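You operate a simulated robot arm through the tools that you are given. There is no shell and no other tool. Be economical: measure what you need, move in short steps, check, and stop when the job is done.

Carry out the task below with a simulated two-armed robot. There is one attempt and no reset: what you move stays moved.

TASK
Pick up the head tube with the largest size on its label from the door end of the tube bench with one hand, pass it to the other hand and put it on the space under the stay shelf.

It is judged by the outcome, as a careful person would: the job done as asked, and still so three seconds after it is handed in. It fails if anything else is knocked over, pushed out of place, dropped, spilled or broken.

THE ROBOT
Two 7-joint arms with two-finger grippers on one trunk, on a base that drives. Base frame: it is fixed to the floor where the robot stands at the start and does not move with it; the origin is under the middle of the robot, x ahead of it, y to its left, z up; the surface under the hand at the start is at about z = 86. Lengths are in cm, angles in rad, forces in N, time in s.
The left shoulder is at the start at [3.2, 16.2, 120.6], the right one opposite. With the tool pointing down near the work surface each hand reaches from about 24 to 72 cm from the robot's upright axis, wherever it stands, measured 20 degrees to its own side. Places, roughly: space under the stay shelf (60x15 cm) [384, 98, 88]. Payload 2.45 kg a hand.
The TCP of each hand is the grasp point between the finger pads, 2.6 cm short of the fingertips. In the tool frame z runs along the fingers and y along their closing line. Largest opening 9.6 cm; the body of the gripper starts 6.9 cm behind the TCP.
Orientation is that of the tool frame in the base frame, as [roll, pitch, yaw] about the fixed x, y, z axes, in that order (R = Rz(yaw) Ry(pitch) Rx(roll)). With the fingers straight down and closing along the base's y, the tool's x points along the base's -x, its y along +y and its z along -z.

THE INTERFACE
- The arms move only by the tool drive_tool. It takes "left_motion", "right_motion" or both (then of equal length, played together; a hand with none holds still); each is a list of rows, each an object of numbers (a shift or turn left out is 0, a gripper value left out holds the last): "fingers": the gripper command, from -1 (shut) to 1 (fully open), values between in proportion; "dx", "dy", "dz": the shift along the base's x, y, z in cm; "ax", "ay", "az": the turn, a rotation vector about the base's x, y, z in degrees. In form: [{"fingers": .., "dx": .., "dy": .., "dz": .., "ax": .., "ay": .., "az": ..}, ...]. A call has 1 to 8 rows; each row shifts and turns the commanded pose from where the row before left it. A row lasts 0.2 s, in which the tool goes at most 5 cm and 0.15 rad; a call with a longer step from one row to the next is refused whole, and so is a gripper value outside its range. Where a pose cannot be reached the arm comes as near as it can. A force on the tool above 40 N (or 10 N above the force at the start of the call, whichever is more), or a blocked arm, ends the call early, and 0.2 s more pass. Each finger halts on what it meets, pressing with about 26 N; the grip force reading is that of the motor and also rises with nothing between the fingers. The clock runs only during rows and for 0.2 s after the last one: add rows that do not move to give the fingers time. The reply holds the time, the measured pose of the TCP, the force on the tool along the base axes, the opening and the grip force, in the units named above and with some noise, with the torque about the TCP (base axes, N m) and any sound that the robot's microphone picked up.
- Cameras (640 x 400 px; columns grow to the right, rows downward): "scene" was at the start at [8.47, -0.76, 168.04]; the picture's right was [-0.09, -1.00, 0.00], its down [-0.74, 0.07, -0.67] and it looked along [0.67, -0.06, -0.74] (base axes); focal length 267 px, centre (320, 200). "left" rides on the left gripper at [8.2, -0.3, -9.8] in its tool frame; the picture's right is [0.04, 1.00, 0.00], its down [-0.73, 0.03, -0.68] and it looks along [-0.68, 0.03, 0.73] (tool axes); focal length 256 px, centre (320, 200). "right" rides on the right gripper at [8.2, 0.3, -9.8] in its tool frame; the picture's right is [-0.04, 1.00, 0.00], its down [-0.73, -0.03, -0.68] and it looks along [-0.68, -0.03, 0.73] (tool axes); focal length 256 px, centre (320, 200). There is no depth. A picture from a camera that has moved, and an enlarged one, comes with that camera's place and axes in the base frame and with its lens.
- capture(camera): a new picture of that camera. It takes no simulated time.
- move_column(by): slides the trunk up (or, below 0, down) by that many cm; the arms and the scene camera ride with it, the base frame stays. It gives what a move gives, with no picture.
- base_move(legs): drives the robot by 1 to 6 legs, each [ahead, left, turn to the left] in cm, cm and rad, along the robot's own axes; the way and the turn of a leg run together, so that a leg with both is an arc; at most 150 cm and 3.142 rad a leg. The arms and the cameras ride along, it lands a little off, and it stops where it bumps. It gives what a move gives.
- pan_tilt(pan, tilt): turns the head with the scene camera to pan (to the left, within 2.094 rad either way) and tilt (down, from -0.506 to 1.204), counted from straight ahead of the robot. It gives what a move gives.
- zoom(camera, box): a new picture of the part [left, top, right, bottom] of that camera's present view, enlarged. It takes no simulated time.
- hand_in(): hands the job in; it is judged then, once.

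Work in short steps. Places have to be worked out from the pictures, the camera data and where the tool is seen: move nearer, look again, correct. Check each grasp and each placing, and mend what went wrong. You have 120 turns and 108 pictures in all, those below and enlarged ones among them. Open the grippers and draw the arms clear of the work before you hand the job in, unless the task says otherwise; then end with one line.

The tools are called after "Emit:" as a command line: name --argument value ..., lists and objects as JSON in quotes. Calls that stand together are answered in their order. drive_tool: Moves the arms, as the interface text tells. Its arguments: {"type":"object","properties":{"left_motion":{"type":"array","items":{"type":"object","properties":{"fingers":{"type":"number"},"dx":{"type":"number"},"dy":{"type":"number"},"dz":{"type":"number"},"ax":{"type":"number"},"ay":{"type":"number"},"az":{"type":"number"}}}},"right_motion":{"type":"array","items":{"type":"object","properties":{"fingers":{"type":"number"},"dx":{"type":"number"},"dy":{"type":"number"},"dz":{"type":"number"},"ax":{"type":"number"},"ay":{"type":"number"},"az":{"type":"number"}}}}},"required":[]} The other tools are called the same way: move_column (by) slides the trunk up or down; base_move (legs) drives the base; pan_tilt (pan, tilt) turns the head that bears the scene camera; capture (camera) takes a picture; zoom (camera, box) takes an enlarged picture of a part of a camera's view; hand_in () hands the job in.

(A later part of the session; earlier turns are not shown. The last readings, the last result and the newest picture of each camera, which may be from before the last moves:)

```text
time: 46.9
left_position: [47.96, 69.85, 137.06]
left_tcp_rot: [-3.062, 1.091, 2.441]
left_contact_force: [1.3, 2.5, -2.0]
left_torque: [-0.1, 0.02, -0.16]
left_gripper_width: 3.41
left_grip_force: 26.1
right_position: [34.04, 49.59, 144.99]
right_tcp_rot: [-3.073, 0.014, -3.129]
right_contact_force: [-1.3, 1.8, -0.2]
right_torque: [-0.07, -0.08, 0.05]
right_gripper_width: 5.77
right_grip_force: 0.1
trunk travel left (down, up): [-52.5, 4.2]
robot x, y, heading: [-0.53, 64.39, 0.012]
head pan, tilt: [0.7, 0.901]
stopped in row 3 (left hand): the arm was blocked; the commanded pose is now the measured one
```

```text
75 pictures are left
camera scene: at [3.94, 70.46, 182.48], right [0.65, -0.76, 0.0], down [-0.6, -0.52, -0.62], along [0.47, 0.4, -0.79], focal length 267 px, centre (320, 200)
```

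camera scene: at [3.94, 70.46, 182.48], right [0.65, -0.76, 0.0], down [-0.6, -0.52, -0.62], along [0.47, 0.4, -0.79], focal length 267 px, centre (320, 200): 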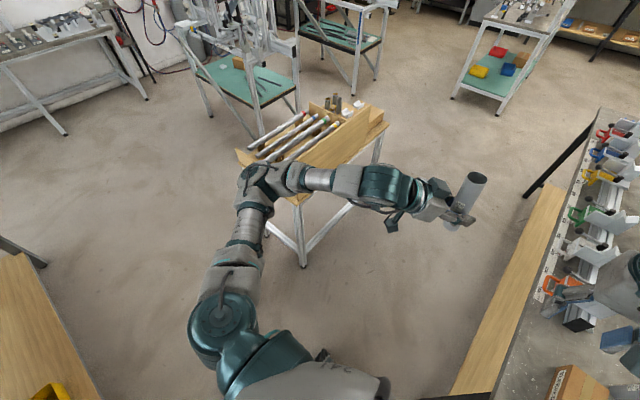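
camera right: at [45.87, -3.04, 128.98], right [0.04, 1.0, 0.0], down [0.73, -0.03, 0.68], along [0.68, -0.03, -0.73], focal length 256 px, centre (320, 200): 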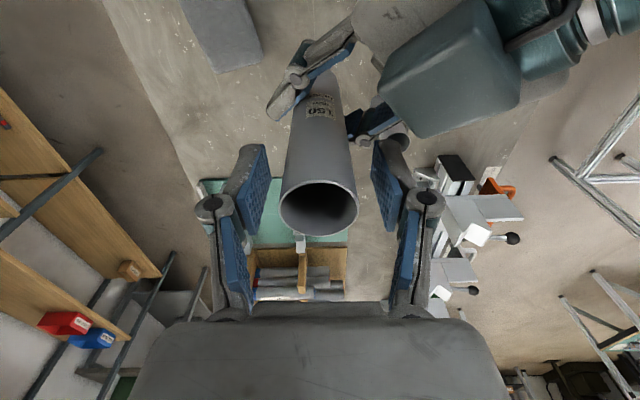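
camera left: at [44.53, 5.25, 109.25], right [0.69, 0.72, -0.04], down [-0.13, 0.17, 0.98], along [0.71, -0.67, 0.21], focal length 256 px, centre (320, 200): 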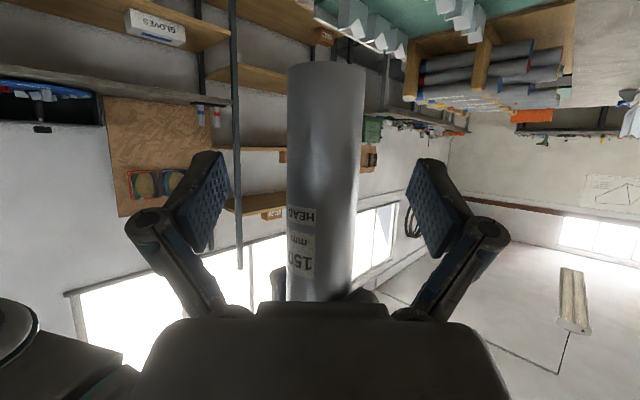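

The camera is steady but both arms have drifted ~9 cm left relative to the trunk. The command has now reset to measured; I check whether the drift continues and look at the right side.

Emit:
drive_tool --left_motion '[{}]' --right_motion '[{}]'

Emit:
zoom --camera "scene" --box '[160, 120, 400, 270]'

Emit:
pan_tilt --pan -0.6 --tilt 1.0

Emit:
capture --camera "scene"

```text
time: 47.3
left_position: [48.15, 64.88, 137.29]
left_tcp_rot: [-3.108, 1.076, 2.401]
left_contact_force: [0.2, -0.4, -2.2]
left_torque: [-0.01, 0.01, 0.02]
left_gripper_width: 3.42
left_grip_force: 26.5
right_position: [34.25, 44.51, 144.35]
right_tcp_rot: [-3.101, 0.011, -3.132]
right_contact_force: [0.1, -0.1, 0.1]
right_torque: [-0.04, -0.02, -0.01]
right_gripper_width: 5.78
right_grip_force: 0.1
trunk travel left (down, up): [-52.5, 4.2]
robot x, y, heading: [-0.31, 62.99, 0.012]
head pan, tilt: [0.7, 0.901]
```

```text
2.67 times, centred on (280, 195) of scene
camera zoom: at [3.91, 71.6, 182.34], right [0.65, -0.76, 0.01], down [-0.59, -0.53, -0.61], along [0.47, 0.39, -0.79], focal length 712 px, centre (427, 213)
```

zoom: 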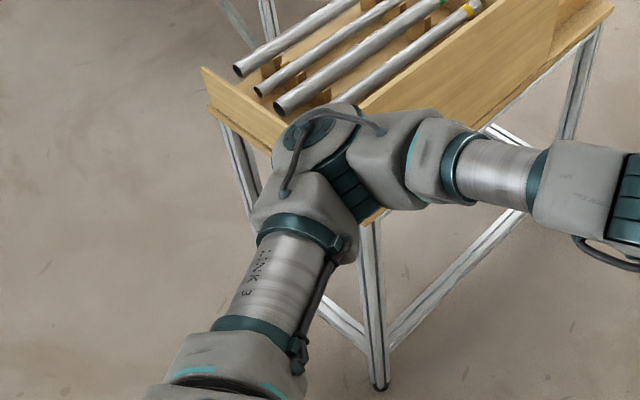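

```text
time: 48.8
left_position: [47.81, 64.61, 137.14]
left_tcp_rot: [-3.105, 1.072, 2.396]
left_contact_force: [-0.1, -1.6, -2.1]
left_torque: [0.05, 0.02, 0.05]
left_gripper_width: 3.43
left_grip_force: 25.7
right_position: [34.4, 44.2, 144.15]
right_tcp_rot: [-3.107, 0.006, -3.138]
right_contact_force: [-0.2, -0.5, 0.9]
right_torque: [0.01, -0.02, 0.02]
right_gripper_width: 5.75
right_grip_force: 0.0
trunk travel left (down, up): [-52.5, 4.2]
robot x, y, heading: [-0.85, 63.31, 0.016]
head pan, tilt: [-0.6, 1.0]
```

```text
73 pictures are left
camera scene: at [4.48, 54.01, 181.43], right [-0.55, -0.83, -0.02], down [-0.7, 0.48, -0.52], along [0.44, -0.27, -0.85], focal length 267 px, centre (320, 200)
```

scene: 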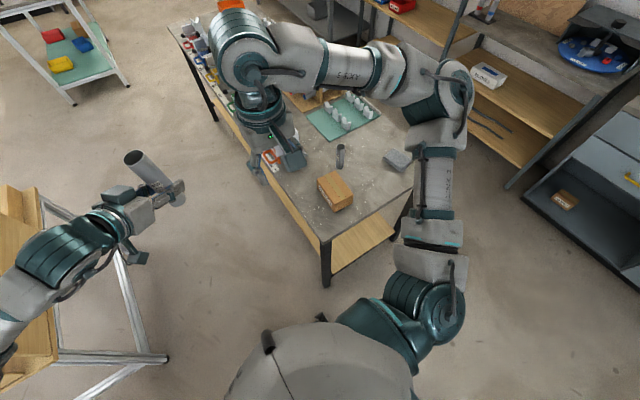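

The readings suggest the whole robot is slightly leaning/rocking. I wait a second and compare once more.

Emit:
drive_tool --left_motion '[{}]'

Emit:
drive_tool --left_motion '[{}, {}, {}, {}, {}, {}]'

Emit:
capture --camera "scene"

```text
time: 49.4
left_position: [47.46, 60.56, 137.39]
left_tcp_rot: [3.112, 1.051, 2.337]
left_contact_force: [-2.1, -1.5, -1.6]
left_torque: [0.12, -0.01, 0.15]
left_gripper_width: 3.38
left_grip_force: 26.0
right_position: [33.28, 39.96, 143.67]
right_tcp_rot: [-3.136, 0.014, 3.14]
right_contact_force: [-0.3, -1.2, -0.1]
right_torque: [0.08, 0.04, -0.04]
right_gripper_width: 5.76
right_grip_force: 0.0
trunk travel left (down, up): [-52.5, 4.2]
robot x, y, heading: [-0.88, 64.08, 0.006]
head pan, tilt: [-0.6, 1.0]
stopped in row 1 (left hand): the arm was blocked; the commanded pose is now the measured one
```

```text
time: 50.8
left_position: [47.53, 63.52, 137.23]
left_tcp_rot: [-3.14, 1.059, 2.37]
left_contact_force: [-0.8, -1.9, -1.3]
left_torque: [0.09, -0.02, 0.03]
left_gripper_width: 3.42
left_grip_force: 26.5
right_position: [33.42, 42.96, 143.84]
right_tcp_rot: [-3.117, 0.01, -3.139]
right_contact_force: [-0.5, -0.2, 0.1]
right_torque: [0.0, 0.0, -0.02]
right_gripper_width: 5.79
right_grip_force: 0.0
trunk travel left (down, up): [-52.5, 4.2]
robot x, y, heading: [-1.11, 64.46, 0.007]
head pan, tilt: [-0.6, 1.0]
```

```text
72 pictures are left
camera scene: at [4.21, 55.17, 181.43], right [-0.56, -0.83, -0.02], down [-0.7, 0.49, -0.52], along [0.44, -0.28, -0.85], focal length 267 px, centre (320, 200)
```

scene: 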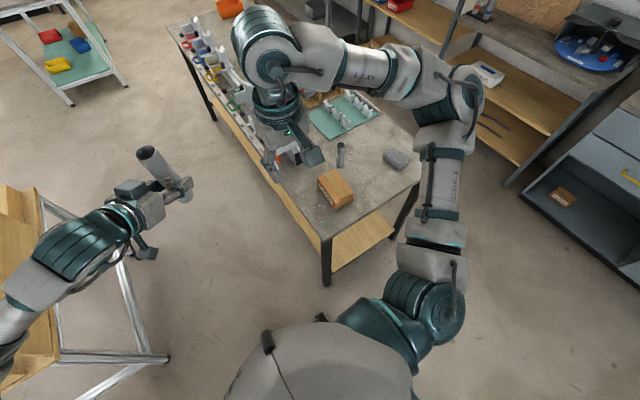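

It's a rocking motion that seems to be decaying. I wait further to see it settle.

Emit:
drive_tool --left_motion '[{}, {}, {}, {}, {}, {}, {}, {}]'

Emit:
drive_tool --left_motion '[{}, {}, {}, {}, {}, {}, {}, {}]'

```text
time: 52.8
left_position: [47.13, 62.4, 137.32]
left_tcp_rot: [-3.138, 1.061, 2.373]
left_contact_force: [-0.5, -0.1, -2.5]
left_torque: [-0.04, -0.04, 0.01]
left_gripper_width: 3.41
left_grip_force: 26.1
right_position: [33.37, 41.75, 144.0]
right_tcp_rot: [-3.118, 0.012, -3.139]
right_contact_force: [-0.1, 0.9, -0.1]
right_torque: [-0.04, 0.01, -0.02]
right_gripper_width: 5.73
right_grip_force: 0.0
trunk travel left (down, up): [-52.5, 4.2]
robot x, y, heading: [-0.72, 63.18, 0.004]
head pan, tilt: [-0.6, 1.0]
stopped in row 8 (left hand): the arm was blocked; the commanded pose is now the measured one
```

```text
time: 54.8
left_position: [46.84, 62.32, 137.6]
left_tcp_rot: [-3.132, 1.071, 2.37]
left_contact_force: [-0.8, 0.5, -1.5]
left_torque: [0.03, 0.02, 0.06]
left_gripper_width: 3.41
left_grip_force: 26.2
right_position: [32.96, 42.06, 144.43]
right_tcp_rot: [-3.11, 0.016, 3.139]
right_contact_force: [0.2, 0.2, 0.0]
right_torque: [-0.03, -0.02, -0.01]
right_gripper_width: 5.75
right_grip_force: 0.0
trunk travel left (down, up): [-52.5, 4.2]
robot x, y, heading: [-1.01, 62.56, 0.012]
head pan, tilt: [-0.6, 1.0]
stopped in row 8 (left hand): the arm was blocked; the commanded pose is now the measured one
```

Still leaning with "left arm blocked": perhaps the left elbow rests on the tray's end. I look closely at it.

Emit:
pan_tilt --pan 0.9 --tilt 0.75

Emit:
capture --camera "scene"

Emit:
zoom --camera "scene" --box '[230, 130, 470, 280]'

Emit:
capture --camera "left"

```text
time: 56.4
left_position: [46.76, 58.88, 137.9]
left_tcp_rot: [3.116, 1.062, 2.338]
left_contact_force: [-1.9, -1.4, -0.6]
left_torque: [0.06, -0.03, 0.12]
left_gripper_width: 3.39
left_grip_force: 26.2
right_position: [32.84, 38.22, 144.24]
right_tcp_rot: [-3.133, 0.018, 3.136]
right_contact_force: [0.3, 0.4, 0.9]
right_torque: [0.0, 0.02, -0.01]
right_gripper_width: 5.73
right_grip_force: 0.1
trunk travel left (down, up): [-52.5, 4.2]
robot x, y, heading: [-0.8, 61.91, 0.01]
head pan, tilt: [0.901, 0.75]
```

```text
71 pictures are left
camera scene: at [2.95, 66.86, 183.74], right [0.79, -0.61, -0.01], down [-0.42, -0.53, -0.73], along [0.45, 0.58, -0.68], focal length 267 px, centre (320, 200)
```

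scene: 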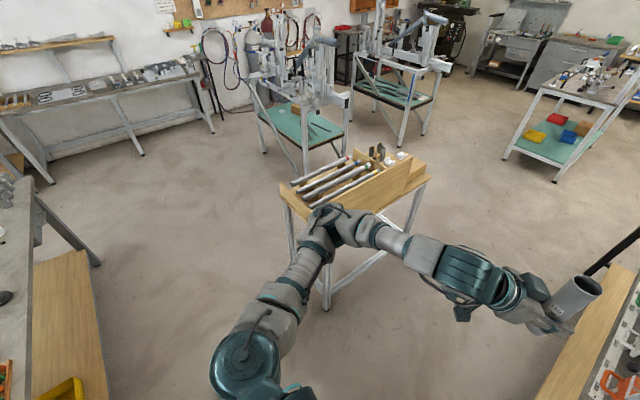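

```text
2.67 times, centred on (350, 205) of scene
camera zoom: at [2.95, 66.86, 183.74], right [0.79, -0.61, -0.01], down [-0.42, -0.53, -0.73], along [0.45, 0.58, -0.68], focal length 712 px, centre (240, 187)
```

zoom: 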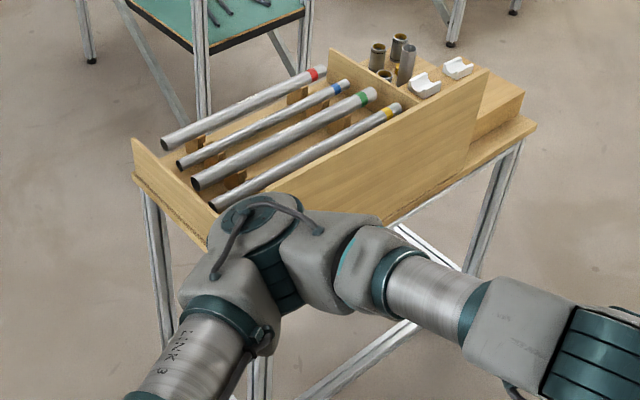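

```text
69 pictures are left
camera left: at [37.66, 67.52, 135.49], right [0.69, 0.72, -0.02], down [-0.16, 0.18, 0.97], along [0.71, -0.67, 0.24], focal length 256 px, centre (320, 200)
```

left: 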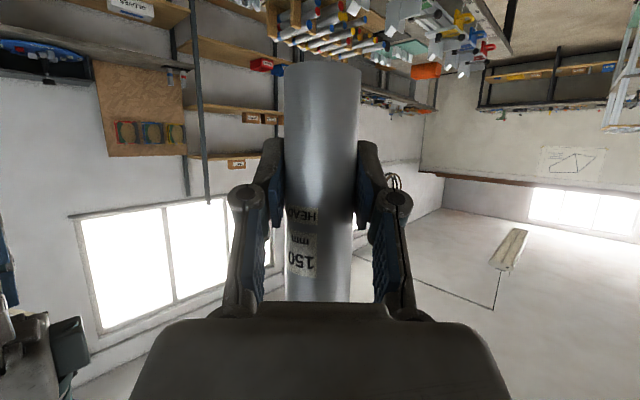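

The elbow is clear of the tray (tray edge y≥~120). The sway seems to come from the raised trunk, so I lower it 13 cm and recheck.

Emit:
move_column --by -13

Emit:
drive_tool --left_motion '[{}, {}, {}, {}]'

Emit:
drive_tool --left_motion '[{}, {}, {}, {}, {}, {}, {}, {}]'

```text
time: 58.0
left_position: [46.87, 69.1, 124.73]
left_tcp_rot: [-3.063, 1.102, 2.435]
left_contact_force: [2.1, 1.6, -1.9]
left_torque: [-0.05, 0.09, -0.15]
left_gripper_width: 3.38
left_grip_force: 26.1
right_position: [32.67, 48.88, 132.51]
right_tcp_rot: [-3.069, 0.02, -3.141]
right_contact_force: [0.1, -0.2, 0.3]
right_torque: [-0.02, -0.06, 0.03]
right_gripper_width: 5.75
right_grip_force: 0.0
trunk travel left (down, up): [-39.5, 17.2]
robot x, y, heading: [-0.28, 63.55, 0.009]
head pan, tilt: [0.901, 0.75]
```

```text
time: 59.2
left_position: [46.7, 63.16, 124.83]
left_tcp_rot: [3.141, 1.071, 2.364]
left_contact_force: [-1.1, -0.2, -1.1]
left_torque: [0.07, 0.03, 0.02]
left_gripper_width: 3.37
left_grip_force: 25.8
right_position: [32.7, 42.84, 131.61]
right_tcp_rot: [-3.113, 0.019, 3.141]
right_contact_force: [0.4, -0.6, 1.0]
right_torque: [0.04, 0.0, 0.0]
right_gripper_width: 5.76
right_grip_force: 0.0
trunk travel left (down, up): [-39.5, 17.2]
robot x, y, heading: [-0.53, 63.54, 0.006]
head pan, tilt: [0.901, 0.75]
stopped in row 4 (left hand): the arm was blocked; the commanded pose is now the measured one
```

```text
time: 61.0
left_position: [46.92, 65.36, 124.62]
left_tcp_rot: [-3.119, 1.081, 2.389]
left_contact_force: [0.0, 0.5, -0.9]
left_torque: [-0.09, 0.01, -0.09]
left_gripper_width: 3.36
left_grip_force: 25.6
right_position: [32.6, 44.95, 131.93]
right_tcp_rot: [-3.097, 0.019, -3.138]
right_contact_force: [-1.3, 1.5, 0.4]
right_torque: [-0.06, -0.04, 0.01]
right_gripper_width: 5.76
right_grip_force: 0.1
trunk travel left (down, up): [-39.5, 17.2]
robot x, y, heading: [-0.64, 63.86, 0.009]
head pan, tilt: [0.901, 0.75]
```

Sway persists. I look at the floor around the base to see if anything touches it.

Emit:
pan_tilt --pan 0.0 --tilt 1.2

Emit:
capture --camera "scene"

Emit:
pan_tilt --pan -1.4 --tilt 1.1

Emit:
capture --camera "scene"

Emit:
pan_tilt --pan 1.5 --tilt 1.1

Emit:
capture --camera "scene"

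```text
time: 62.2
left_position: [46.85, 57.93, 124.82]
left_tcp_rot: [3.093, 1.046, 2.318]
left_contact_force: [-1.6, -1.7, -1.7]
left_torque: [0.07, -0.06, 0.1]
left_gripper_width: 3.37
left_grip_force: 26.2
right_position: [32.76, 37.26, 130.91]
right_tcp_rot: [3.132, 0.02, 3.135]
right_contact_force: [-0.7, -1.1, 0.4]
right_torque: [0.03, 0.04, -0.04]
right_gripper_width: 5.77
right_grip_force: 0.1
trunk travel left (down, up): [-39.5, 17.2]
robot x, y, heading: [-0.65, 62.71, 0.009]
head pan, tilt: [0.0, 1.201]
```

```text
68 pictures are left
camera scene: at [4.83, 56.55, 167.45], right [0.01, -1.0, -0.04], down [-0.93, 0.01, -0.36], along [0.36, 0.04, -0.93], focal length 267 px, centre (320, 200)
```

scene: 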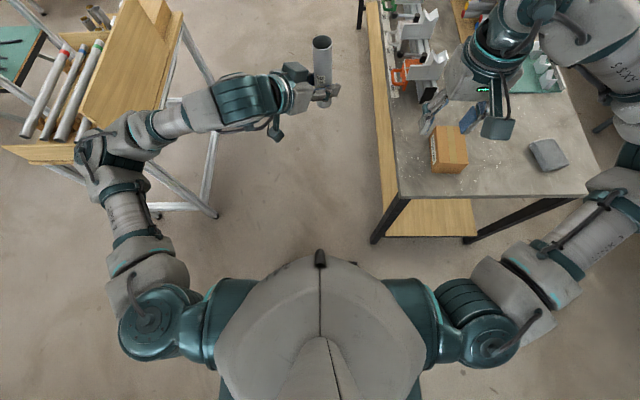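

```text
time: 63.7
left_position: [47.17, 68.29, 124.55]
left_tcp_rot: [-3.084, 1.091, 2.417]
left_contact_force: [2.3, 1.8, -2.6]
left_torque: [-0.1, 0.1, -0.21]
left_gripper_width: 3.35
left_grip_force: 26.1
right_position: [32.76, 48.01, 132.08]
right_tcp_rot: [-3.08, 0.018, -3.139]
right_contact_force: [0.6, 1.2, -1.2]
right_torque: [-0.11, 0.0, -0.01]
right_gripper_width: 5.76
right_grip_force: 0.0
trunk travel left (down, up): [-39.5, 17.2]
robot x, y, heading: [-0.77, 64.27, -0.006]
head pan, tilt: [-1.4, 1.1]
```

```text
67 pictures are left
camera scene: at [0.67, 65.18, 168.2], right [-0.98, -0.17, 0.01], down [-0.16, 0.86, -0.49], along [0.07, -0.49, -0.87], focal length 267 px, centre (320, 200)
```

scene: 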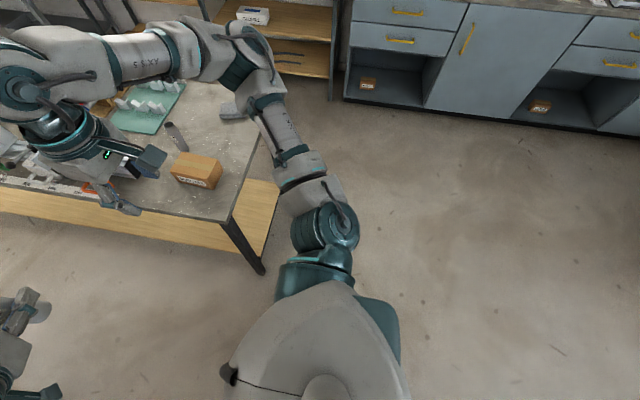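

```text
time: 66.2
left_position: [46.54, 64.4, 124.94]
left_tcp_rot: [-3.133, 1.078, 2.37]
left_contact_force: [-0.2, -0.5, -1.0]
left_torque: [0.07, 0.01, 0.03]
left_gripper_width: 3.34
left_grip_force: 26.1
right_position: [32.56, 44.08, 131.94]
right_tcp_rot: [-3.106, 0.023, 3.141]
right_contact_force: [-0.8, -0.5, -0.5]
right_torque: [0.04, -0.05, 0.01]
right_gripper_width: 5.76
right_grip_force: 0.0
trunk travel left (down, up): [-39.5, 17.2]
robot x, y, heading: [-0.76, 63.9, 0.007]
head pan, tilt: [1.499, 1.1]
```

```text
66 pictures are left
camera scene: at [-0.36, 67.14, 168.22], right [1.0, -0.07, 0.0], down [-0.06, -0.88, -0.47], along [0.03, 0.47, -0.88], focal length 267 px, centre (320, 200)
```

scene: 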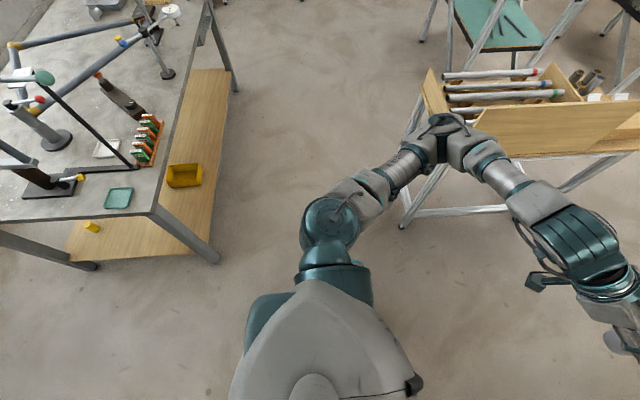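

Nothing visible touches the robot; body is rocking lightly (excited by each motion). I advance a short 20 cm and see whether it settles there.

Emit:
base_move --legs '[[20, 0, 0]]'

Emit:
drive_tool --left_motion '[{}, {}, {}, {}, {}, {}]'

Emit:
pan_tilt --pan 0.3 --tilt 0.8

Emit:
capture --camera "scene"

```text
time: 67.8
left_position: [66.2, 57.59, 125.14]
left_tcp_rot: [3.079, 1.051, 2.305]
left_contact_force: [-3.7, -2.9, -1.3]
left_torque: [0.12, -0.11, 0.21]
left_gripper_width: 3.31
left_grip_force: 25.6
right_position: [52.03, 36.88, 131.08]
right_tcp_rot: [3.129, 0.027, 3.137]
right_contact_force: [0.8, -1.1, 0.8]
right_torque: [0.15, 0.07, -0.04]
right_gripper_width: 5.78
right_grip_force: 0.0
trunk travel left (down, up): [-39.5, 17.2]
robot x, y, heading: [19.92, 62.25, 0.008]
head pan, tilt: [1.499, 1.1]
```

```text
time: 69.5
left_position: [66.4, 65.0, 125.06]
left_tcp_rot: [-3.131, 1.083, 2.379]
left_contact_force: [0.9, 0.5, -1.7]
left_torque: [0.0, -0.01, -0.01]
left_gripper_width: 3.31
left_grip_force: 26.1
right_position: [52.36, 44.3, 132.18]
right_tcp_rot: [-3.101, 0.028, -3.136]
right_contact_force: [0.2, 0.0, -0.3]
right_torque: [0.01, -0.01, 0.02]
right_gripper_width: 5.75
right_grip_force: 0.1
trunk travel left (down, up): [-39.5, 17.2]
robot x, y, heading: [19.84, 63.64, 0.009]
head pan, tilt: [1.499, 1.1]
stopped in row 6 (left hand): the arm was blocked; the commanded pose is now the measured one
```

```text
time: 70.8
left_position: [66.32, 62.27, 125.15]
left_tcp_rot: [3.126, 1.07, 2.349]
left_contact_force: [-0.1, -0.4, -2.3]
left_torque: [0.03, 0.0, 0.04]
left_gripper_width: 3.32
left_grip_force: 26.1
right_position: [52.37, 41.81, 131.73]
right_tcp_rot: [-3.123, 0.023, -3.141]
right_contact_force: [0.9, -0.2, 1.3]
right_torque: [0.05, -0.01, -0.03]
right_gripper_width: 5.76
right_grip_force: 0.1
trunk travel left (down, up): [-39.5, 17.2]
robot x, y, heading: [19.56, 63.4, 0.009]
head pan, tilt: [0.3, 0.799]
```

```text
65 pictures are left
camera scene: at [27.22, 61.74, 170.32], right [0.3, -0.95, -0.02], down [-0.69, -0.2, -0.7], along [0.66, 0.23, -0.71], focal length 267 px, centre (320, 200)
```

scene: 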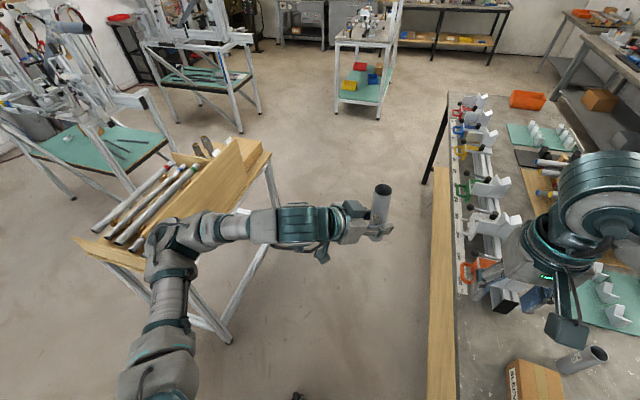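

The aisle ahead is clear, elbow clears the table edge. Drive ahead 125 cm.

Emit:
base_move --legs '[[125, 0, 0]]'

Emit:
capture --camera "scene"

```text
time: 77.1
left_position: [190.8, 59.74, 125.28]
left_tcp_rot: [3.084, 1.054, 2.319]
left_contact_force: [-2.0, -2.8, -0.1]
left_torque: [0.06, -0.03, 0.16]
left_gripper_width: 3.29
left_grip_force: 25.8
right_position: [176.77, 38.98, 131.4]
right_tcp_rot: [3.137, 0.027, -3.14]
right_contact_force: [0.4, -0.4, -0.1]
right_torque: [0.1, 0.01, -0.03]
right_gripper_width: 5.74
right_grip_force: 0.1
trunk travel left (down, up): [-39.5, 17.2]
robot x, y, heading: [143.98, 63.89, 0.011]
head pan, tilt: [0.3, 0.799]
```

```text
64 pictures are left
camera scene: at [151.38, 62.61, 170.35], right [0.31, -0.95, -0.02], down [-0.68, -0.21, -0.7], along [0.66, 0.23, -0.71], focal length 267 px, centre (320, 200)
```

scene: 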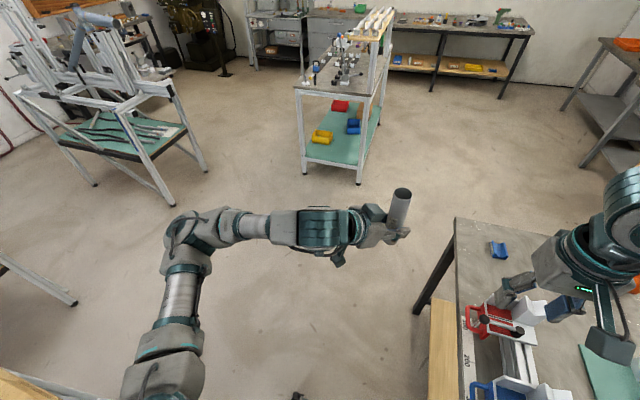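

Clear. Bench end at x≈236, cart near end at x≈340, right edge y≈89. Drive ahead 130 to x≈274, then look.

Emit:
base_move --legs '[[130, 0, 0]]'

Emit:
pan_tilt --pan -0.2 --tilt 0.8

Emit:
capture --camera "scene"

Emit:
pan_tilt --pan -1.6 --tilt 0.9

Emit:
capture --camera "scene"

```text
time: 83.7
left_position: [321.68, 61.2, 125.51]
left_tcp_rot: [3.07, 1.054, 2.315]
left_contact_force: [-1.5, -1.9, -0.2]
left_torque: [0.07, -0.07, 0.12]
left_gripper_width: 3.29
left_grip_force: 25.5
right_position: [308.01, 40.24, 131.33]
right_tcp_rot: [3.132, 0.031, -3.131]
right_contact_force: [0.3, -0.8, 1.1]
right_torque: [0.08, 0.02, 0.0]
right_gripper_width: 5.77
right_grip_force: 0.0
trunk travel left (down, up): [-39.5, 17.2]
robot x, y, heading: [275.86, 64.8, 0.025]
head pan, tilt: [0.3, 0.799]
```

```text
time: 84.7
left_position: [321.7, 59.46, 125.64]
left_tcp_rot: [3.054, 1.049, 2.3]
left_contact_force: [-0.6, -1.4, -0.8]
left_torque: [0.04, -0.04, 0.09]
left_gripper_width: 3.27
left_grip_force: 26.0
right_position: [307.94, 38.37, 131.18]
right_tcp_rot: [3.118, 0.032, -3.133]
right_contact_force: [-0.5, 0.1, 0.9]
right_torque: [0.05, 0.01, -0.02]
right_gripper_width: 5.75
right_grip_force: 0.1
trunk travel left (down, up): [-39.5, 17.2]
robot x, y, heading: [275.52, 64.62, 0.027]
head pan, tilt: [-0.201, 0.799]
```

```text
63 pictures are left
camera scene: at [283.49, 62.88, 170.32], right [-0.18, -0.98, 0.0], down [-0.71, 0.13, -0.69], along [0.68, -0.12, -0.72], focal length 267 px, centre (320, 200)
```

scene: 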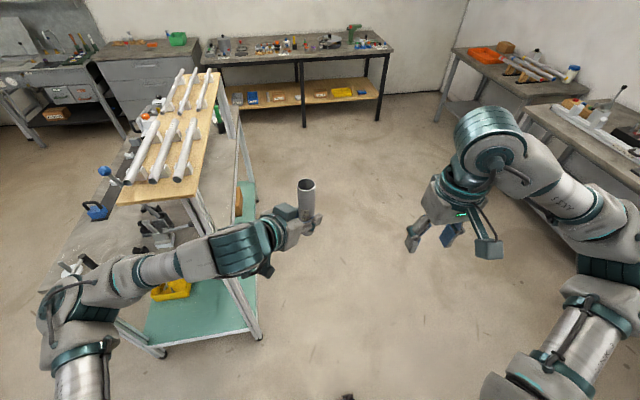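

```text
time: 86.2
left_position: [321.71, 67.88, 125.73]
left_tcp_rot: [3.134, 1.087, 2.374]
left_contact_force: [1.4, 1.1, -1.1]
left_torque: [-0.06, 0.04, -0.14]
left_gripper_width: 3.26
left_grip_force: 25.8
right_position: [307.84, 47.17, 132.55]
right_tcp_rot: [-3.104, 0.034, -3.126]
right_contact_force: [0.1, 0.7, -0.3]
right_torque: [-0.12, -0.01, 0.03]
right_gripper_width: 5.76
right_grip_force: 0.1
trunk travel left (down, up): [-39.5, 17.2]
robot x, y, heading: [275.53, 66.01, 0.027]
head pan, tilt: [-1.6, 0.901]
```

```text
62 pictures are left
camera scene: at [275.23, 63.78, 169.72], right [-1.0, 0.01, 0.0], down [0.0, 0.76, -0.65], along [-0.01, -0.65, -0.76], focal length 267 px, centre (320, 200)
```

scene: 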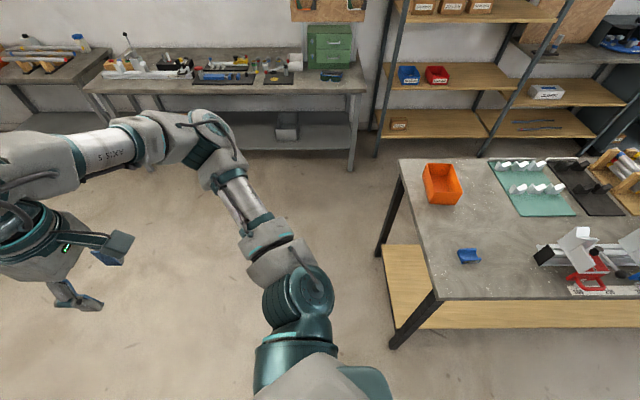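

Bench corner (236, 33) is behind; I drive right 62 cm, then ahead 107 to be abreast of the shelf space.

Emit:
base_move --legs '[[0, -62, 0]]'

Emit:
base_move --legs '[[107, 0, 0]]'

Emit:
pan_tilt --pan 1.3 --tilt 0.6

Emit:
capture --camera "scene"

```text
time: 89.6
left_position: [323.09, -2.26, 125.37]
left_tcp_rot: [3.047, 1.042, 2.296]
left_contact_force: [-1.8, -1.4, -0.9]
left_torque: [0.02, -0.08, 0.09]
left_gripper_width: 3.27
left_grip_force: 25.4
right_position: [309.64, -23.42, 130.8]
right_tcp_rot: [3.114, 0.026, -3.133]
right_contact_force: [0.4, -0.3, -1.3]
right_torque: [0.01, 0.05, -0.06]
right_gripper_width: 5.75
right_grip_force: 0.0
trunk travel left (down, up): [-39.5, 17.2]
robot x, y, heading: [276.66, 3.38, 0.024]
head pan, tilt: [-1.6, 0.901]
```

```text
time: 95.2
left_position: [430.15, 0.67, 125.93]
left_tcp_rot: [3.036, 1.042, 2.297]
left_contact_force: [-2.1, -2.4, -1.3]
left_torque: [0.05, -0.07, 0.12]
left_gripper_width: 3.28
left_grip_force: 26.0
right_position: [416.97, -20.62, 131.02]
right_tcp_rot: [3.112, 0.028, -3.119]
right_contact_force: [-0.3, -1.0, 0.8]
right_torque: [0.01, 0.03, -0.02]
right_gripper_width: 5.77
right_grip_force: 0.0
trunk travel left (down, up): [-39.5, 17.2]
robot x, y, heading: [385.09, 6.23, 0.044]
head pan, tilt: [-1.6, 0.901]
```

```text
time: 97.7
left_position: [429.95, 7.07, 125.98]
left_tcp_rot: [3.1, 1.081, 2.359]
left_contact_force: [1.0, 0.6, -1.5]
left_torque: [0.0, 0.07, -0.07]
left_gripper_width: 3.27
left_grip_force: 26.6
right_position: [416.76, -13.82, 132.34]
right_tcp_rot: [-3.12, 0.029, -3.118]
right_contact_force: [-0.4, 0.6, -0.2]
right_torque: [-0.02, -0.01, 0.0]
right_gripper_width: 5.76
right_grip_force: 0.0
trunk travel left (down, up): [-39.5, 17.2]
robot x, y, heading: [384.46, 6.15, 0.043]
head pan, tilt: [1.3, 0.6]
```

```text
61 pictures are left
camera scene: at [386.44, 19.72, 171.65], right [0.97, -0.23, 0.0], down [-0.13, -0.58, -0.81], along [0.18, 0.79, -0.59], focal length 267 px, centre (320, 200)
```

scene: 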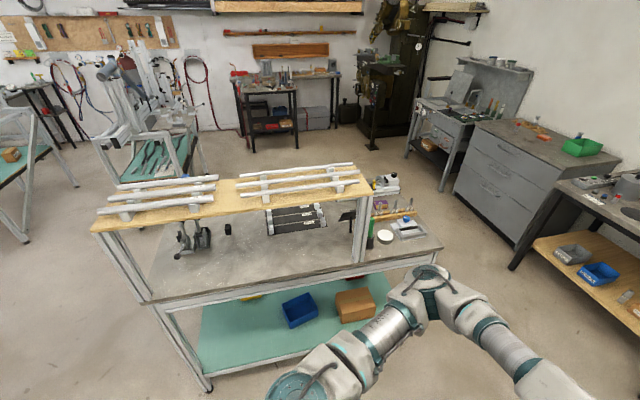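

The space under the shelf is clear: shelf front edge y≈86, height ≈120, posts at x≈340 and 418. I turn left to face it.

Emit:
base_move --legs '[[0, 0, 1.527]]'

Emit:
pan_tilt --pan 0.0 --tilt 0.7

Emit:
capture --camera "scene"

Emit:
capture --camera "left"

```text
time: 101.8
left_position: [392.67, 51.53, 125.67]
left_tcp_rot: [3.045, 1.046, -2.453]
left_contact_force: [1.6, -1.5, -1.7]
left_torque: [0.04, 0.12, 0.19]
left_gripper_width: 3.26
left_grip_force: 25.6
right_position: [413.3, 37.84, 130.96]
right_tcp_rot: [3.112, 0.024, -1.596]
right_contact_force: [2.0, 0.8, 0.6]
right_torque: [-0.06, 0.1, -0.02]
right_gripper_width: 5.74
right_grip_force: 0.1
trunk travel left (down, up): [-39.5, 17.2]
robot x, y, heading: [385.75, 5.94, 1.575]
head pan, tilt: [1.3, 0.6]
```

```text
time: 103.3
left_position: [384.33, 51.08, 126.15]
left_tcp_rot: [3.12, 1.094, -2.381]
left_contact_force: [-0.7, 1.5, -2.8]
left_torque: [0.02, -0.07, -0.12]
left_gripper_width: 3.26
left_grip_force: 26.3
right_position: [404.62, 37.07, 132.64]
right_tcp_rot: [-3.106, 0.033, -1.592]
right_contact_force: [-0.2, 0.2, 0.2]
right_torque: [0.02, -0.02, -0.01]
right_gripper_width: 5.75
right_grip_force: 0.1
trunk travel left (down, up): [-39.5, 17.2]
robot x, y, heading: [385.35, 5.71, 1.575]
head pan, tilt: [0.0, 0.7]
```

```text
60 pictures are left
camera scene: at [379.43, 14.4, 170.97], right [1.0, 0.01, 0.03], down [0.03, -0.65, -0.76], along [0.02, 0.76, -0.65], focal length 267 px, centre (320, 200)
```

scene: 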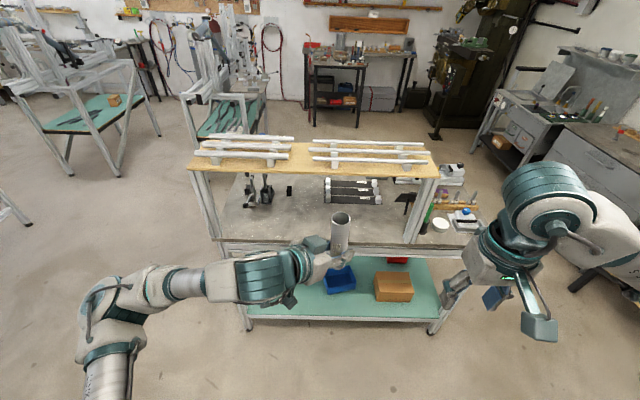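

```text
59 pictures are left
camera left: at [375.77, 42.07, 123.26], right [-0.72, 0.7, -0.03], down [-0.2, -0.17, 0.96], along [0.67, 0.69, 0.27], focal length 256 px, centre (320, 200)
```

left: 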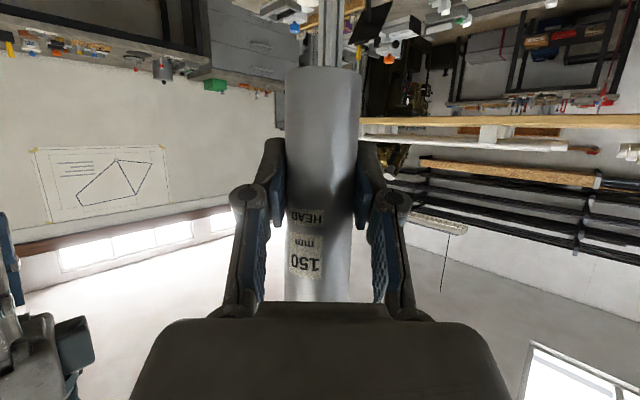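

Facing the cart now. I extend the left arm forward and lower it (elbow comes in), still well short of the cart.

Emit:
drive_tool --left_motion '[{"dy": 1.5, "dz": -2}, {"dy": 1.5, "dz": -2}, {"dy": 1.5, "dz": -2}, {"dy": 1.5, "dz": -2}, {"dy": 1.5, "dz": -2}, {"dy": 1.5, "dz": -2}, {"dy": 1.5, "dz": -2}, {}]'

Emit:
drive_tool --left_motion '[{}, {}, {}, {}, {}, {}, {}, {}]'

Emit:
capture --camera "scene"

```text
time: 105.3
left_position: [389.64, 60.84, 112.27]
left_tcp_rot: [3.053, 1.067, -2.447]
left_contact_force: [1.8, -0.4, -1.0]
left_torque: [0.0, 0.07, 0.08]
left_gripper_width: 3.25
left_grip_force: 26.0
right_position: [410.34, 36.34, 131.98]
right_tcp_rot: [3.134, 0.039, -1.598]
right_contact_force: [1.2, 0.0, 0.1]
right_torque: [0.02, 0.09, -0.02]
right_gripper_width: 5.77
right_grip_force: 0.1
trunk travel left (down, up): [-39.5, 17.2]
robot x, y, heading: [385.21, 5.88, 1.573]
head pan, tilt: [0.0, 0.7]
stopped in row 8 (left hand): the arm was blocked; the commanded pose is now the measured one
```

```text
time: 107.1
left_position: [388.51, 61.17, 112.27]
left_tcp_rot: [3.064, 1.075, -2.431]
left_contact_force: [0.5, -0.2, -1.5]
left_torque: [-0.02, 0.04, 0.06]
left_gripper_width: 3.29
left_grip_force: 26.0
right_position: [409.04, 36.53, 132.07]
right_tcp_rot: [-3.136, 0.038, -1.596]
right_contact_force: [0.0, 0.4, 0.3]
right_torque: [0.0, 0.02, 0.0]
right_gripper_width: 5.74
right_grip_force: 0.0
trunk travel left (down, up): [-39.5, 17.2]
robot x, y, heading: [384.72, 5.95, 1.574]
head pan, tilt: [0.0, 0.7]
```

```text
58 pictures are left
camera scene: at [383.07, 14.3, 171.12], right [1.0, 0.0, 0.01], down [0.01, -0.65, -0.76], along [0.01, 0.76, -0.65], focal length 267 px, centre (320, 200)
```

scene: 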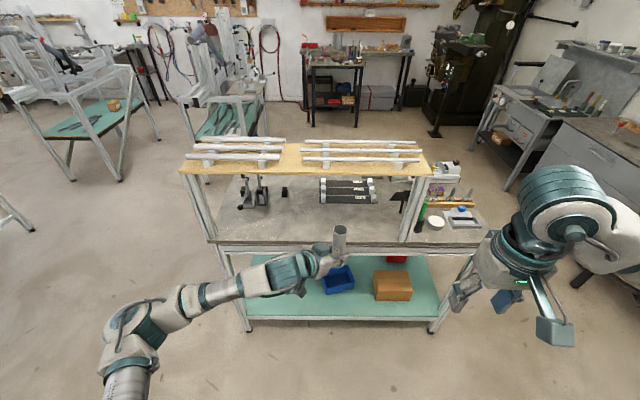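

The tube leans ~3° toward me; I rotate the left hand -3° about x. I also pull the right hand back and outward so it stays clear of the shelf.

Emit:
drive_tool --left_motion '[{"ax": -1}, {"ax": -1}, {"ax": -1}, {}, {}]' --right_motion '[{"dx": 2, "dy": -2}, {"dx": 2, "dy": -2}, {"dx": 2, "dy": -2}, {"dx": 2, "dy": -2}, {}]'

Emit:
base_move --legs '[[0, -9, 0]]'

Emit:
move_column --by -11

Emit:
drive_tool --left_motion '[{}, {}, {}, {}, {}, {}, {}, {}]'

Emit:
capture --camera "scene"

```text
time: 108.5
left_position: [385.28, 60.65, 112.5]
left_tcp_rot: [-3.1, 1.06, -2.328]
left_contact_force: [-1.1, 0.1, -0.7]
left_torque: [-0.03, -0.04, -0.05]
left_gripper_width: 3.3
left_grip_force: 26.4
right_position: [413.24, 27.94, 133.12]
right_tcp_rot: [-3.108, 0.037, -1.593]
right_contact_force: [0.4, 0.3, 0.4]
right_torque: [0.0, 0.01, 0.02]
right_gripper_width: 5.77
right_grip_force: 0.0
trunk travel left (down, up): [-39.5, 17.2]
robot x, y, heading: [385.09, 5.73, 1.57]
head pan, tilt: [0.0, 0.7]
stopped in row 5 (left hand): the arm was blocked; the commanded pose is now the measured one
```

```text
time: 110.0
left_position: [397.68, 59.79, 113.15]
left_tcp_rot: [3.139, 1.057, -2.384]
left_contact_force: [3.4, -2.2, -2.2]
left_torque: [0.07, 0.09, 0.21]
left_gripper_width: 3.27
left_grip_force: 26.5
right_position: [425.45, 26.79, 131.47]
right_tcp_rot: [3.123, 0.025, -1.618]
right_contact_force: [1.1, 0.2, 0.3]
right_torque: [-0.07, 0.13, 0.01]
right_gripper_width: 5.77
right_grip_force: 0.0
trunk travel left (down, up): [-39.5, 17.2]
robot x, y, heading: [394.01, 6.07, 1.558]
head pan, tilt: [0.0, 0.7]
stopped in leg 1: the robot was blocked; the commanded pose is now the measured one
```

```text
time: 110.7
left_position: [382.25, 59.35, 109.03]
left_tcp_rot: [-2.948, 1.128, -2.2]
left_contact_force: [-3.0, 1.4, -3.5]
left_torque: [0.01, -0.17, -0.17]
left_gripper_width: 3.29
left_grip_force: 25.9
right_position: [408.12, 26.31, 130.94]
right_tcp_rot: [-3.034, 0.03, -1.609]
right_contact_force: [-0.4, -0.9, 0.2]
right_torque: [0.01, 0.02, 0.02]
right_gripper_width: 5.77
right_grip_force: 0.1
trunk travel left (down, up): [-35.9, 20.8]
robot x, y, heading: [392.11, 5.87, 1.564]
head pan, tilt: [0.0, 0.7]
stopped: the arm was blocked; the commanded pose is now the measured one
```

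```text
time: 112.7
left_position: [383.32, 59.27, 109.38]
left_tcp_rot: [-2.976, 1.122, -2.226]
left_contact_force: [0.0, 1.8, -2.9]
left_torque: [-0.07, -0.03, -0.09]
left_gripper_width: 3.28
left_grip_force: 26.2
right_position: [409.22, 25.92, 130.69]
right_tcp_rot: [-3.049, 0.03, -1.613]
right_contact_force: [0.7, -1.0, -1.2]
right_torque: [0.07, 0.04, 0.02]
right_gripper_width: 5.77
right_grip_force: 0.1
trunk travel left (down, up): [-35.9, 20.8]
robot x, y, heading: [391.72, 6.04, 1.556]
head pan, tilt: [0.0, 0.7]
stopped in row 8 (left hand): the arm was blocked; the commanded pose is now the measured one
```

```text
57 pictures are left
camera scene: at [384.86, 15.72, 167.26], right [1.0, -0.01, 0.04], down [0.02, -0.65, -0.76], along [0.03, 0.76, -0.65], focal length 267 px, centre (320, 200)
```

scene: 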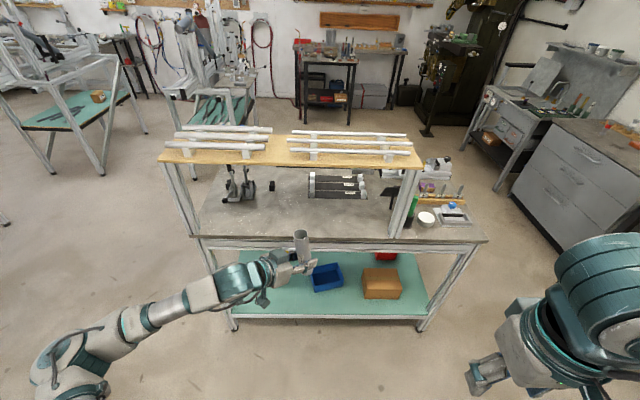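

The lateral move excited the sway again. I sample over time, without commanding anything, to see how it behaves.

Emit:
drive_tool --right_motion '[{}, {}]'

Emit:
drive_tool --right_motion '[{}, {}]'

Emit:
drive_tool --right_motion '[{}, {}, {}, {}]'

Emit:
drive_tool --right_motion '[{}, {}, {}, {}, {}, {}, {}, {}]'

```text
time: 113.3
left_position: [386.36, 59.03, 109.98]
left_tcp_rot: [-3.026, 1.112, -2.269]
left_contact_force: [0.3, -0.6, -1.7]
left_torque: [0.01, 0.01, -0.04]
left_gripper_width: 3.26
left_grip_force: 26.1
right_position: [412.79, 25.86, 130.34]
right_tcp_rot: [-3.083, 0.031, -1.612]
right_contact_force: [0.7, -1.1, 0.7]
right_torque: [0.02, 0.06, -0.02]
right_gripper_width: 5.78
right_grip_force: 0.0
trunk travel left (down, up): [-35.9, 20.8]
robot x, y, heading: [391.84, 6.03, 1.564]
head pan, tilt: [0.0, 0.7]
```

```text
time: 114.1
left_position: [391.54, 58.75, 110.37]
left_tcp_rot: [-3.082, 1.094, -2.33]
left_contact_force: [1.4, 0.0, -0.7]
left_torque: [0.0, 0.01, 0.05]
left_gripper_width: 3.27
left_grip_force: 25.9
right_position: [418.39, 25.42, 129.72]
right_tcp_rot: [-3.117, 0.032, -1.619]
right_contact_force: [-0.5, 0.5, 0.7]
right_torque: [-0.04, 0.04, 0.01]
right_gripper_width: 5.73
right_grip_force: 0.0
trunk travel left (down, up): [-35.9, 20.8]
robot x, y, heading: [393.07, 6.12, 1.561]
head pan, tilt: [0.0, 0.7]
stopped in row 2 (right hand): the arm was blocked; the commanded pose is now the measured one
```

```text
time: 115.1
left_position: [389.3, 58.81, 110.26]
left_tcp_rot: [-3.053, 1.11, -2.301]
left_contact_force: [1.6, 0.4, -2.3]
left_torque: [0.01, 0.03, 0.0]
left_gripper_width: 3.28
left_grip_force: 25.8
right_position: [415.76, 25.66, 130.13]
right_tcp_rot: [-3.096, 0.033, -1.619]
right_contact_force: [0.2, -0.2, -1.2]
right_torque: [0.0, 0.0, 0.01]
right_gripper_width: 5.76
right_grip_force: 0.0
trunk travel left (down, up): [-35.9, 20.8]
robot x, y, heading: [392.65, 5.99, 1.56]
head pan, tilt: [0.0, 0.7]
```

```text
time: 116.9
left_position: [389.61, 58.72, 110.35]
left_tcp_rot: [-3.055, 1.106, -2.306]
left_contact_force: [0.9, -0.4, -1.3]
left_torque: [-0.01, 0.03, 0.06]
left_gripper_width: 3.3
left_grip_force: 26.3
right_position: [416.29, 25.44, 130.11]
right_tcp_rot: [-3.102, 0.033, -1.619]
right_contact_force: [0.3, 0.3, 0.8]
right_torque: [-0.01, 0.0, 0.02]
right_gripper_width: 5.76
right_grip_force: 0.0
trunk travel left (down, up): [-35.9, 20.8]
robot x, y, heading: [393.21, 6.06, 1.565]
head pan, tilt: [0.0, 0.7]
```

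It settles within ~3 s. I right the tube (ay +4.2°, ax -1.1°) and lower the trunk a bit more, waiting after each.

Emit:
drive_tool --left_motion '[{"ay": 1.4, "ax": -0.4}, {"ay": 1.4, "ax": -0.4}, {"ay": 1.4, "ax": -0.3}, {}, {}]'

Emit:
move_column --by -7

Emit:
drive_tool --right_motion '[{}, {}, {}, {}, {}, {}, {}, {}]'

Emit:
drive_tool --right_motion '[{}, {}, {}, {}, {}, {}, {}, {}]'

Emit:
capture --camera "scene"

Emit:
capture --camera "left"

```text
time: 118.3
left_position: [389.25, 58.65, 110.3]
left_tcp_rot: [3.139, 1.038, -2.381]
left_contact_force: [0.2, -0.8, -1.6]
left_torque: [0.01, 0.07, 0.04]
left_gripper_width: 3.28
left_grip_force: 26.1
right_position: [415.95, 25.37, 130.03]
right_tcp_rot: [-3.099, 0.037, -1.614]
right_contact_force: [0.5, -0.2, -0.6]
right_torque: [0.03, 0.04, -0.01]
right_gripper_width: 5.75
right_grip_force: 0.1
trunk travel left (down, up): [-35.9, 20.8]
robot x, y, heading: [392.22, 6.13, 1.561]
head pan, tilt: [0.0, 0.7]
stopped in row 5 (left hand): the arm was blocked; the commanded pose is now the measured one
```

```text
time: 119.4
left_position: [391.91, 58.64, 103.46]
left_tcp_rot: [3.108, 1.023, -2.408]
left_contact_force: [1.2, -0.7, -1.0]
left_torque: [0.01, 0.04, 0.08]
left_gripper_width: 3.29
left_grip_force: 26.2
right_position: [418.98, 25.29, 122.55]
right_tcp_rot: [-3.122, 0.039, -1.617]
right_contact_force: [0.6, -0.5, 0.4]
right_torque: [-0.01, 0.06, 0.03]
right_gripper_width: 5.73
right_grip_force: 0.1
trunk travel left (down, up): [-28.9, 27.8]
robot x, y, heading: [392.83, 5.92, 1.564]
head pan, tilt: [0.0, 0.7]
```

```text
time: 121.4
left_position: [387.57, 58.36, 103.33]
left_tcp_rot: [-3.123, 1.052, -2.363]
left_contact_force: [-1.6, -0.1, -2.4]
left_torque: [0.0, 0.0, -0.07]
left_gripper_width: 3.27
left_grip_force: 26.1
right_position: [413.95, 25.02, 123.46]
right_tcp_rot: [-3.083, 0.042, -1.614]
right_contact_force: [-1.1, -0.2, -0.4]
right_torque: [0.02, -0.04, -0.02]
right_gripper_width: 5.76
right_grip_force: 0.0
trunk travel left (down, up): [-28.9, 27.8]
robot x, y, heading: [392.57, 6.13, 1.561]
head pan, tilt: [0.0, 0.7]
stopped in row 8 (right hand): the arm was blocked; the commanded pose is now the measured one
```

```text
time: 123.2
left_position: [386.66, 58.39, 103.31]
left_tcp_rot: [-3.116, 1.056, -2.353]
left_contact_force: [-1.1, 0.5, -1.7]
left_torque: [0.0, -0.05, -0.06]
left_gripper_width: 3.25
left_grip_force: 25.9
right_position: [413.08, 25.05, 123.64]
right_tcp_rot: [-3.076, 0.041, -1.614]
right_contact_force: [-0.8, 0.0, -0.2]
right_torque: [0.01, -0.01, 0.01]
right_gripper_width: 5.75
right_grip_force: 0.0
trunk travel left (down, up): [-28.9, 27.8]
robot x, y, heading: [392.67, 6.12, 1.56]
head pan, tilt: [0.0, 0.7]
```

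```text
56 pictures are left
camera scene: at [391.62, 18.55, 160.47], right [1.0, -0.01, 0.01], down [0.0, -0.65, -0.76], along [0.01, 0.76, -0.65], focal length 267 px, centre (320, 200)
```

scene: 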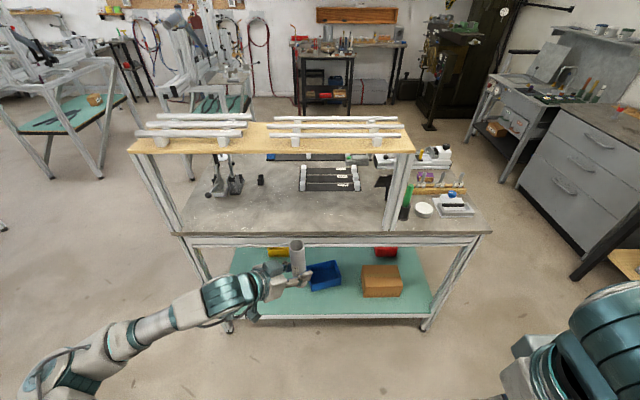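

```text
55 pictures are left
camera left: at [377.95, 49.43, 100.99], right [-0.71, 0.71, -0.05], down [-0.19, -0.13, 0.97], along [0.68, 0.7, 0.23], focal length 256 px, centre (320, 200)
```

left: 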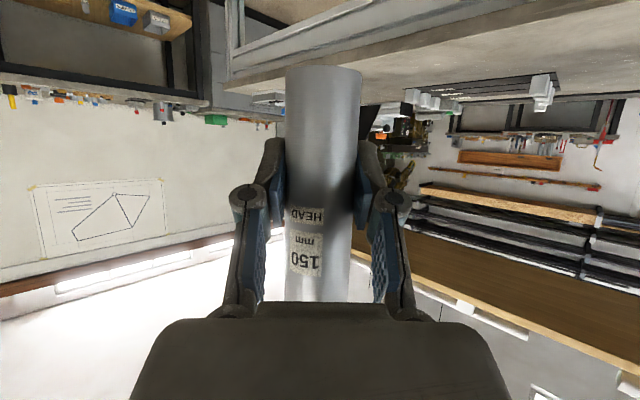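

Settled; tube upright, bottom ≈10 cm above cart-top level. Drive ahead 30 cm, wait and look.

Emit:
base_move --legs '[[30, 0, 0]]'

Emit:
drive_tool --right_motion '[{}, {}, {}, {}, {}, {}, {}, {}]'

Emit:
drive_tool --right_motion '[{}, {}, {}, {}, {}, {}, {}, {}]'

Emit:
capture --camera "scene"

Emit:
capture --camera "left"

```text
time: 125.2
left_position: [387.28, 87.57, 103.41]
left_tcp_rot: [-3.118, 1.055, -2.351]
left_contact_force: [0.1, 0.5, -2.1]
left_torque: [0.02, -0.04, -0.09]
left_gripper_width: 3.28
left_grip_force: 25.3
right_position: [413.78, 54.52, 123.56]
right_tcp_rot: [-3.079, 0.042, -1.609]
right_contact_force: [0.3, 0.4, -0.2]
right_torque: [0.02, -0.01, 0.0]
right_gripper_width: 5.74
right_grip_force: 0.0
trunk travel left (down, up): [-28.9, 27.8]
robot x, y, heading: [392.79, 35.46, 1.566]
head pan, tilt: [0.0, 0.7]
```

```text
time: 127.0
left_position: [389.27, 87.45, 103.56]
left_tcp_rot: [3.135, 1.042, -2.379]
left_contact_force: [-0.2, -0.4, -1.3]
left_torque: [0.02, 0.0, -0.01]
left_gripper_width: 3.28
left_grip_force: 25.4
right_position: [416.16, 54.28, 123.25]
right_tcp_rot: [-3.099, 0.042, -1.608]
right_contact_force: [-0.2, 0.6, -1.0]
right_torque: [-0.03, 0.04, -0.03]
right_gripper_width: 5.78
right_grip_force: 0.0
trunk travel left (down, up): [-28.9, 27.8]
robot x, y, heading: [393.0, 35.75, 1.57]
head pan, tilt: [0.0, 0.7]
```

```text
time: 128.8
left_position: [390.34, 87.42, 103.64]
left_tcp_rot: [3.125, 1.037, -2.387]
left_contact_force: [1.0, -0.2, -0.8]
left_torque: [-0.01, 0.03, 0.03]
left_gripper_width: 3.28
left_grip_force: 25.7
right_position: [417.18, 54.27, 122.97]
right_tcp_rot: [-3.106, 0.04, -1.611]
right_contact_force: [0.7, 0.2, 0.0]
right_torque: [-0.02, 0.05, 0.0]
right_gripper_width: 5.76
right_grip_force: 0.0
trunk travel left (down, up): [-28.9, 27.8]
robot x, y, heading: [393.07, 35.68, 1.572]
head pan, tilt: [0.0, 0.7]
```

```text
54 pictures are left
camera scene: at [392.39, 47.9, 160.46], right [1.0, 0.0, 0.0], down [0.0, -0.65, -0.76], along [0.01, 0.76, -0.65], focal length 267 px, centre (320, 200)
```

scene: 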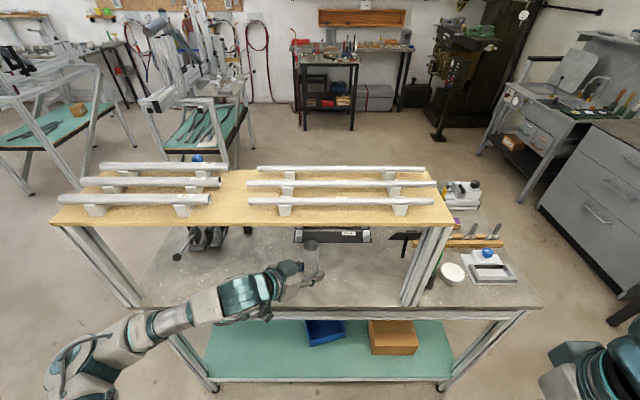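

```text
53 pictures are left
camera left: at [381.43, 78.46, 101.51], right [-0.71, 0.7, -0.03], down [-0.17, -0.13, 0.98], along [0.69, 0.7, 0.21], focal length 256 px, centre (320, 200)
```

left: 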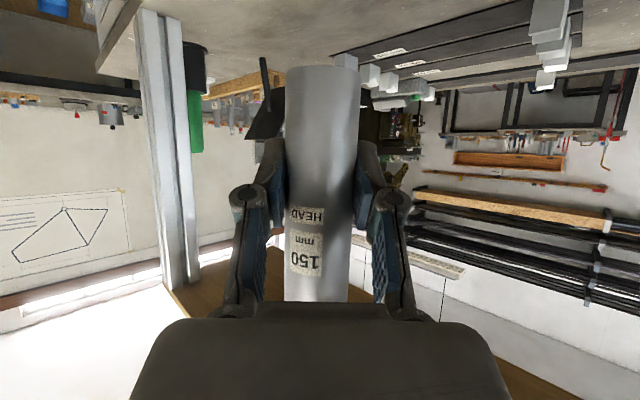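

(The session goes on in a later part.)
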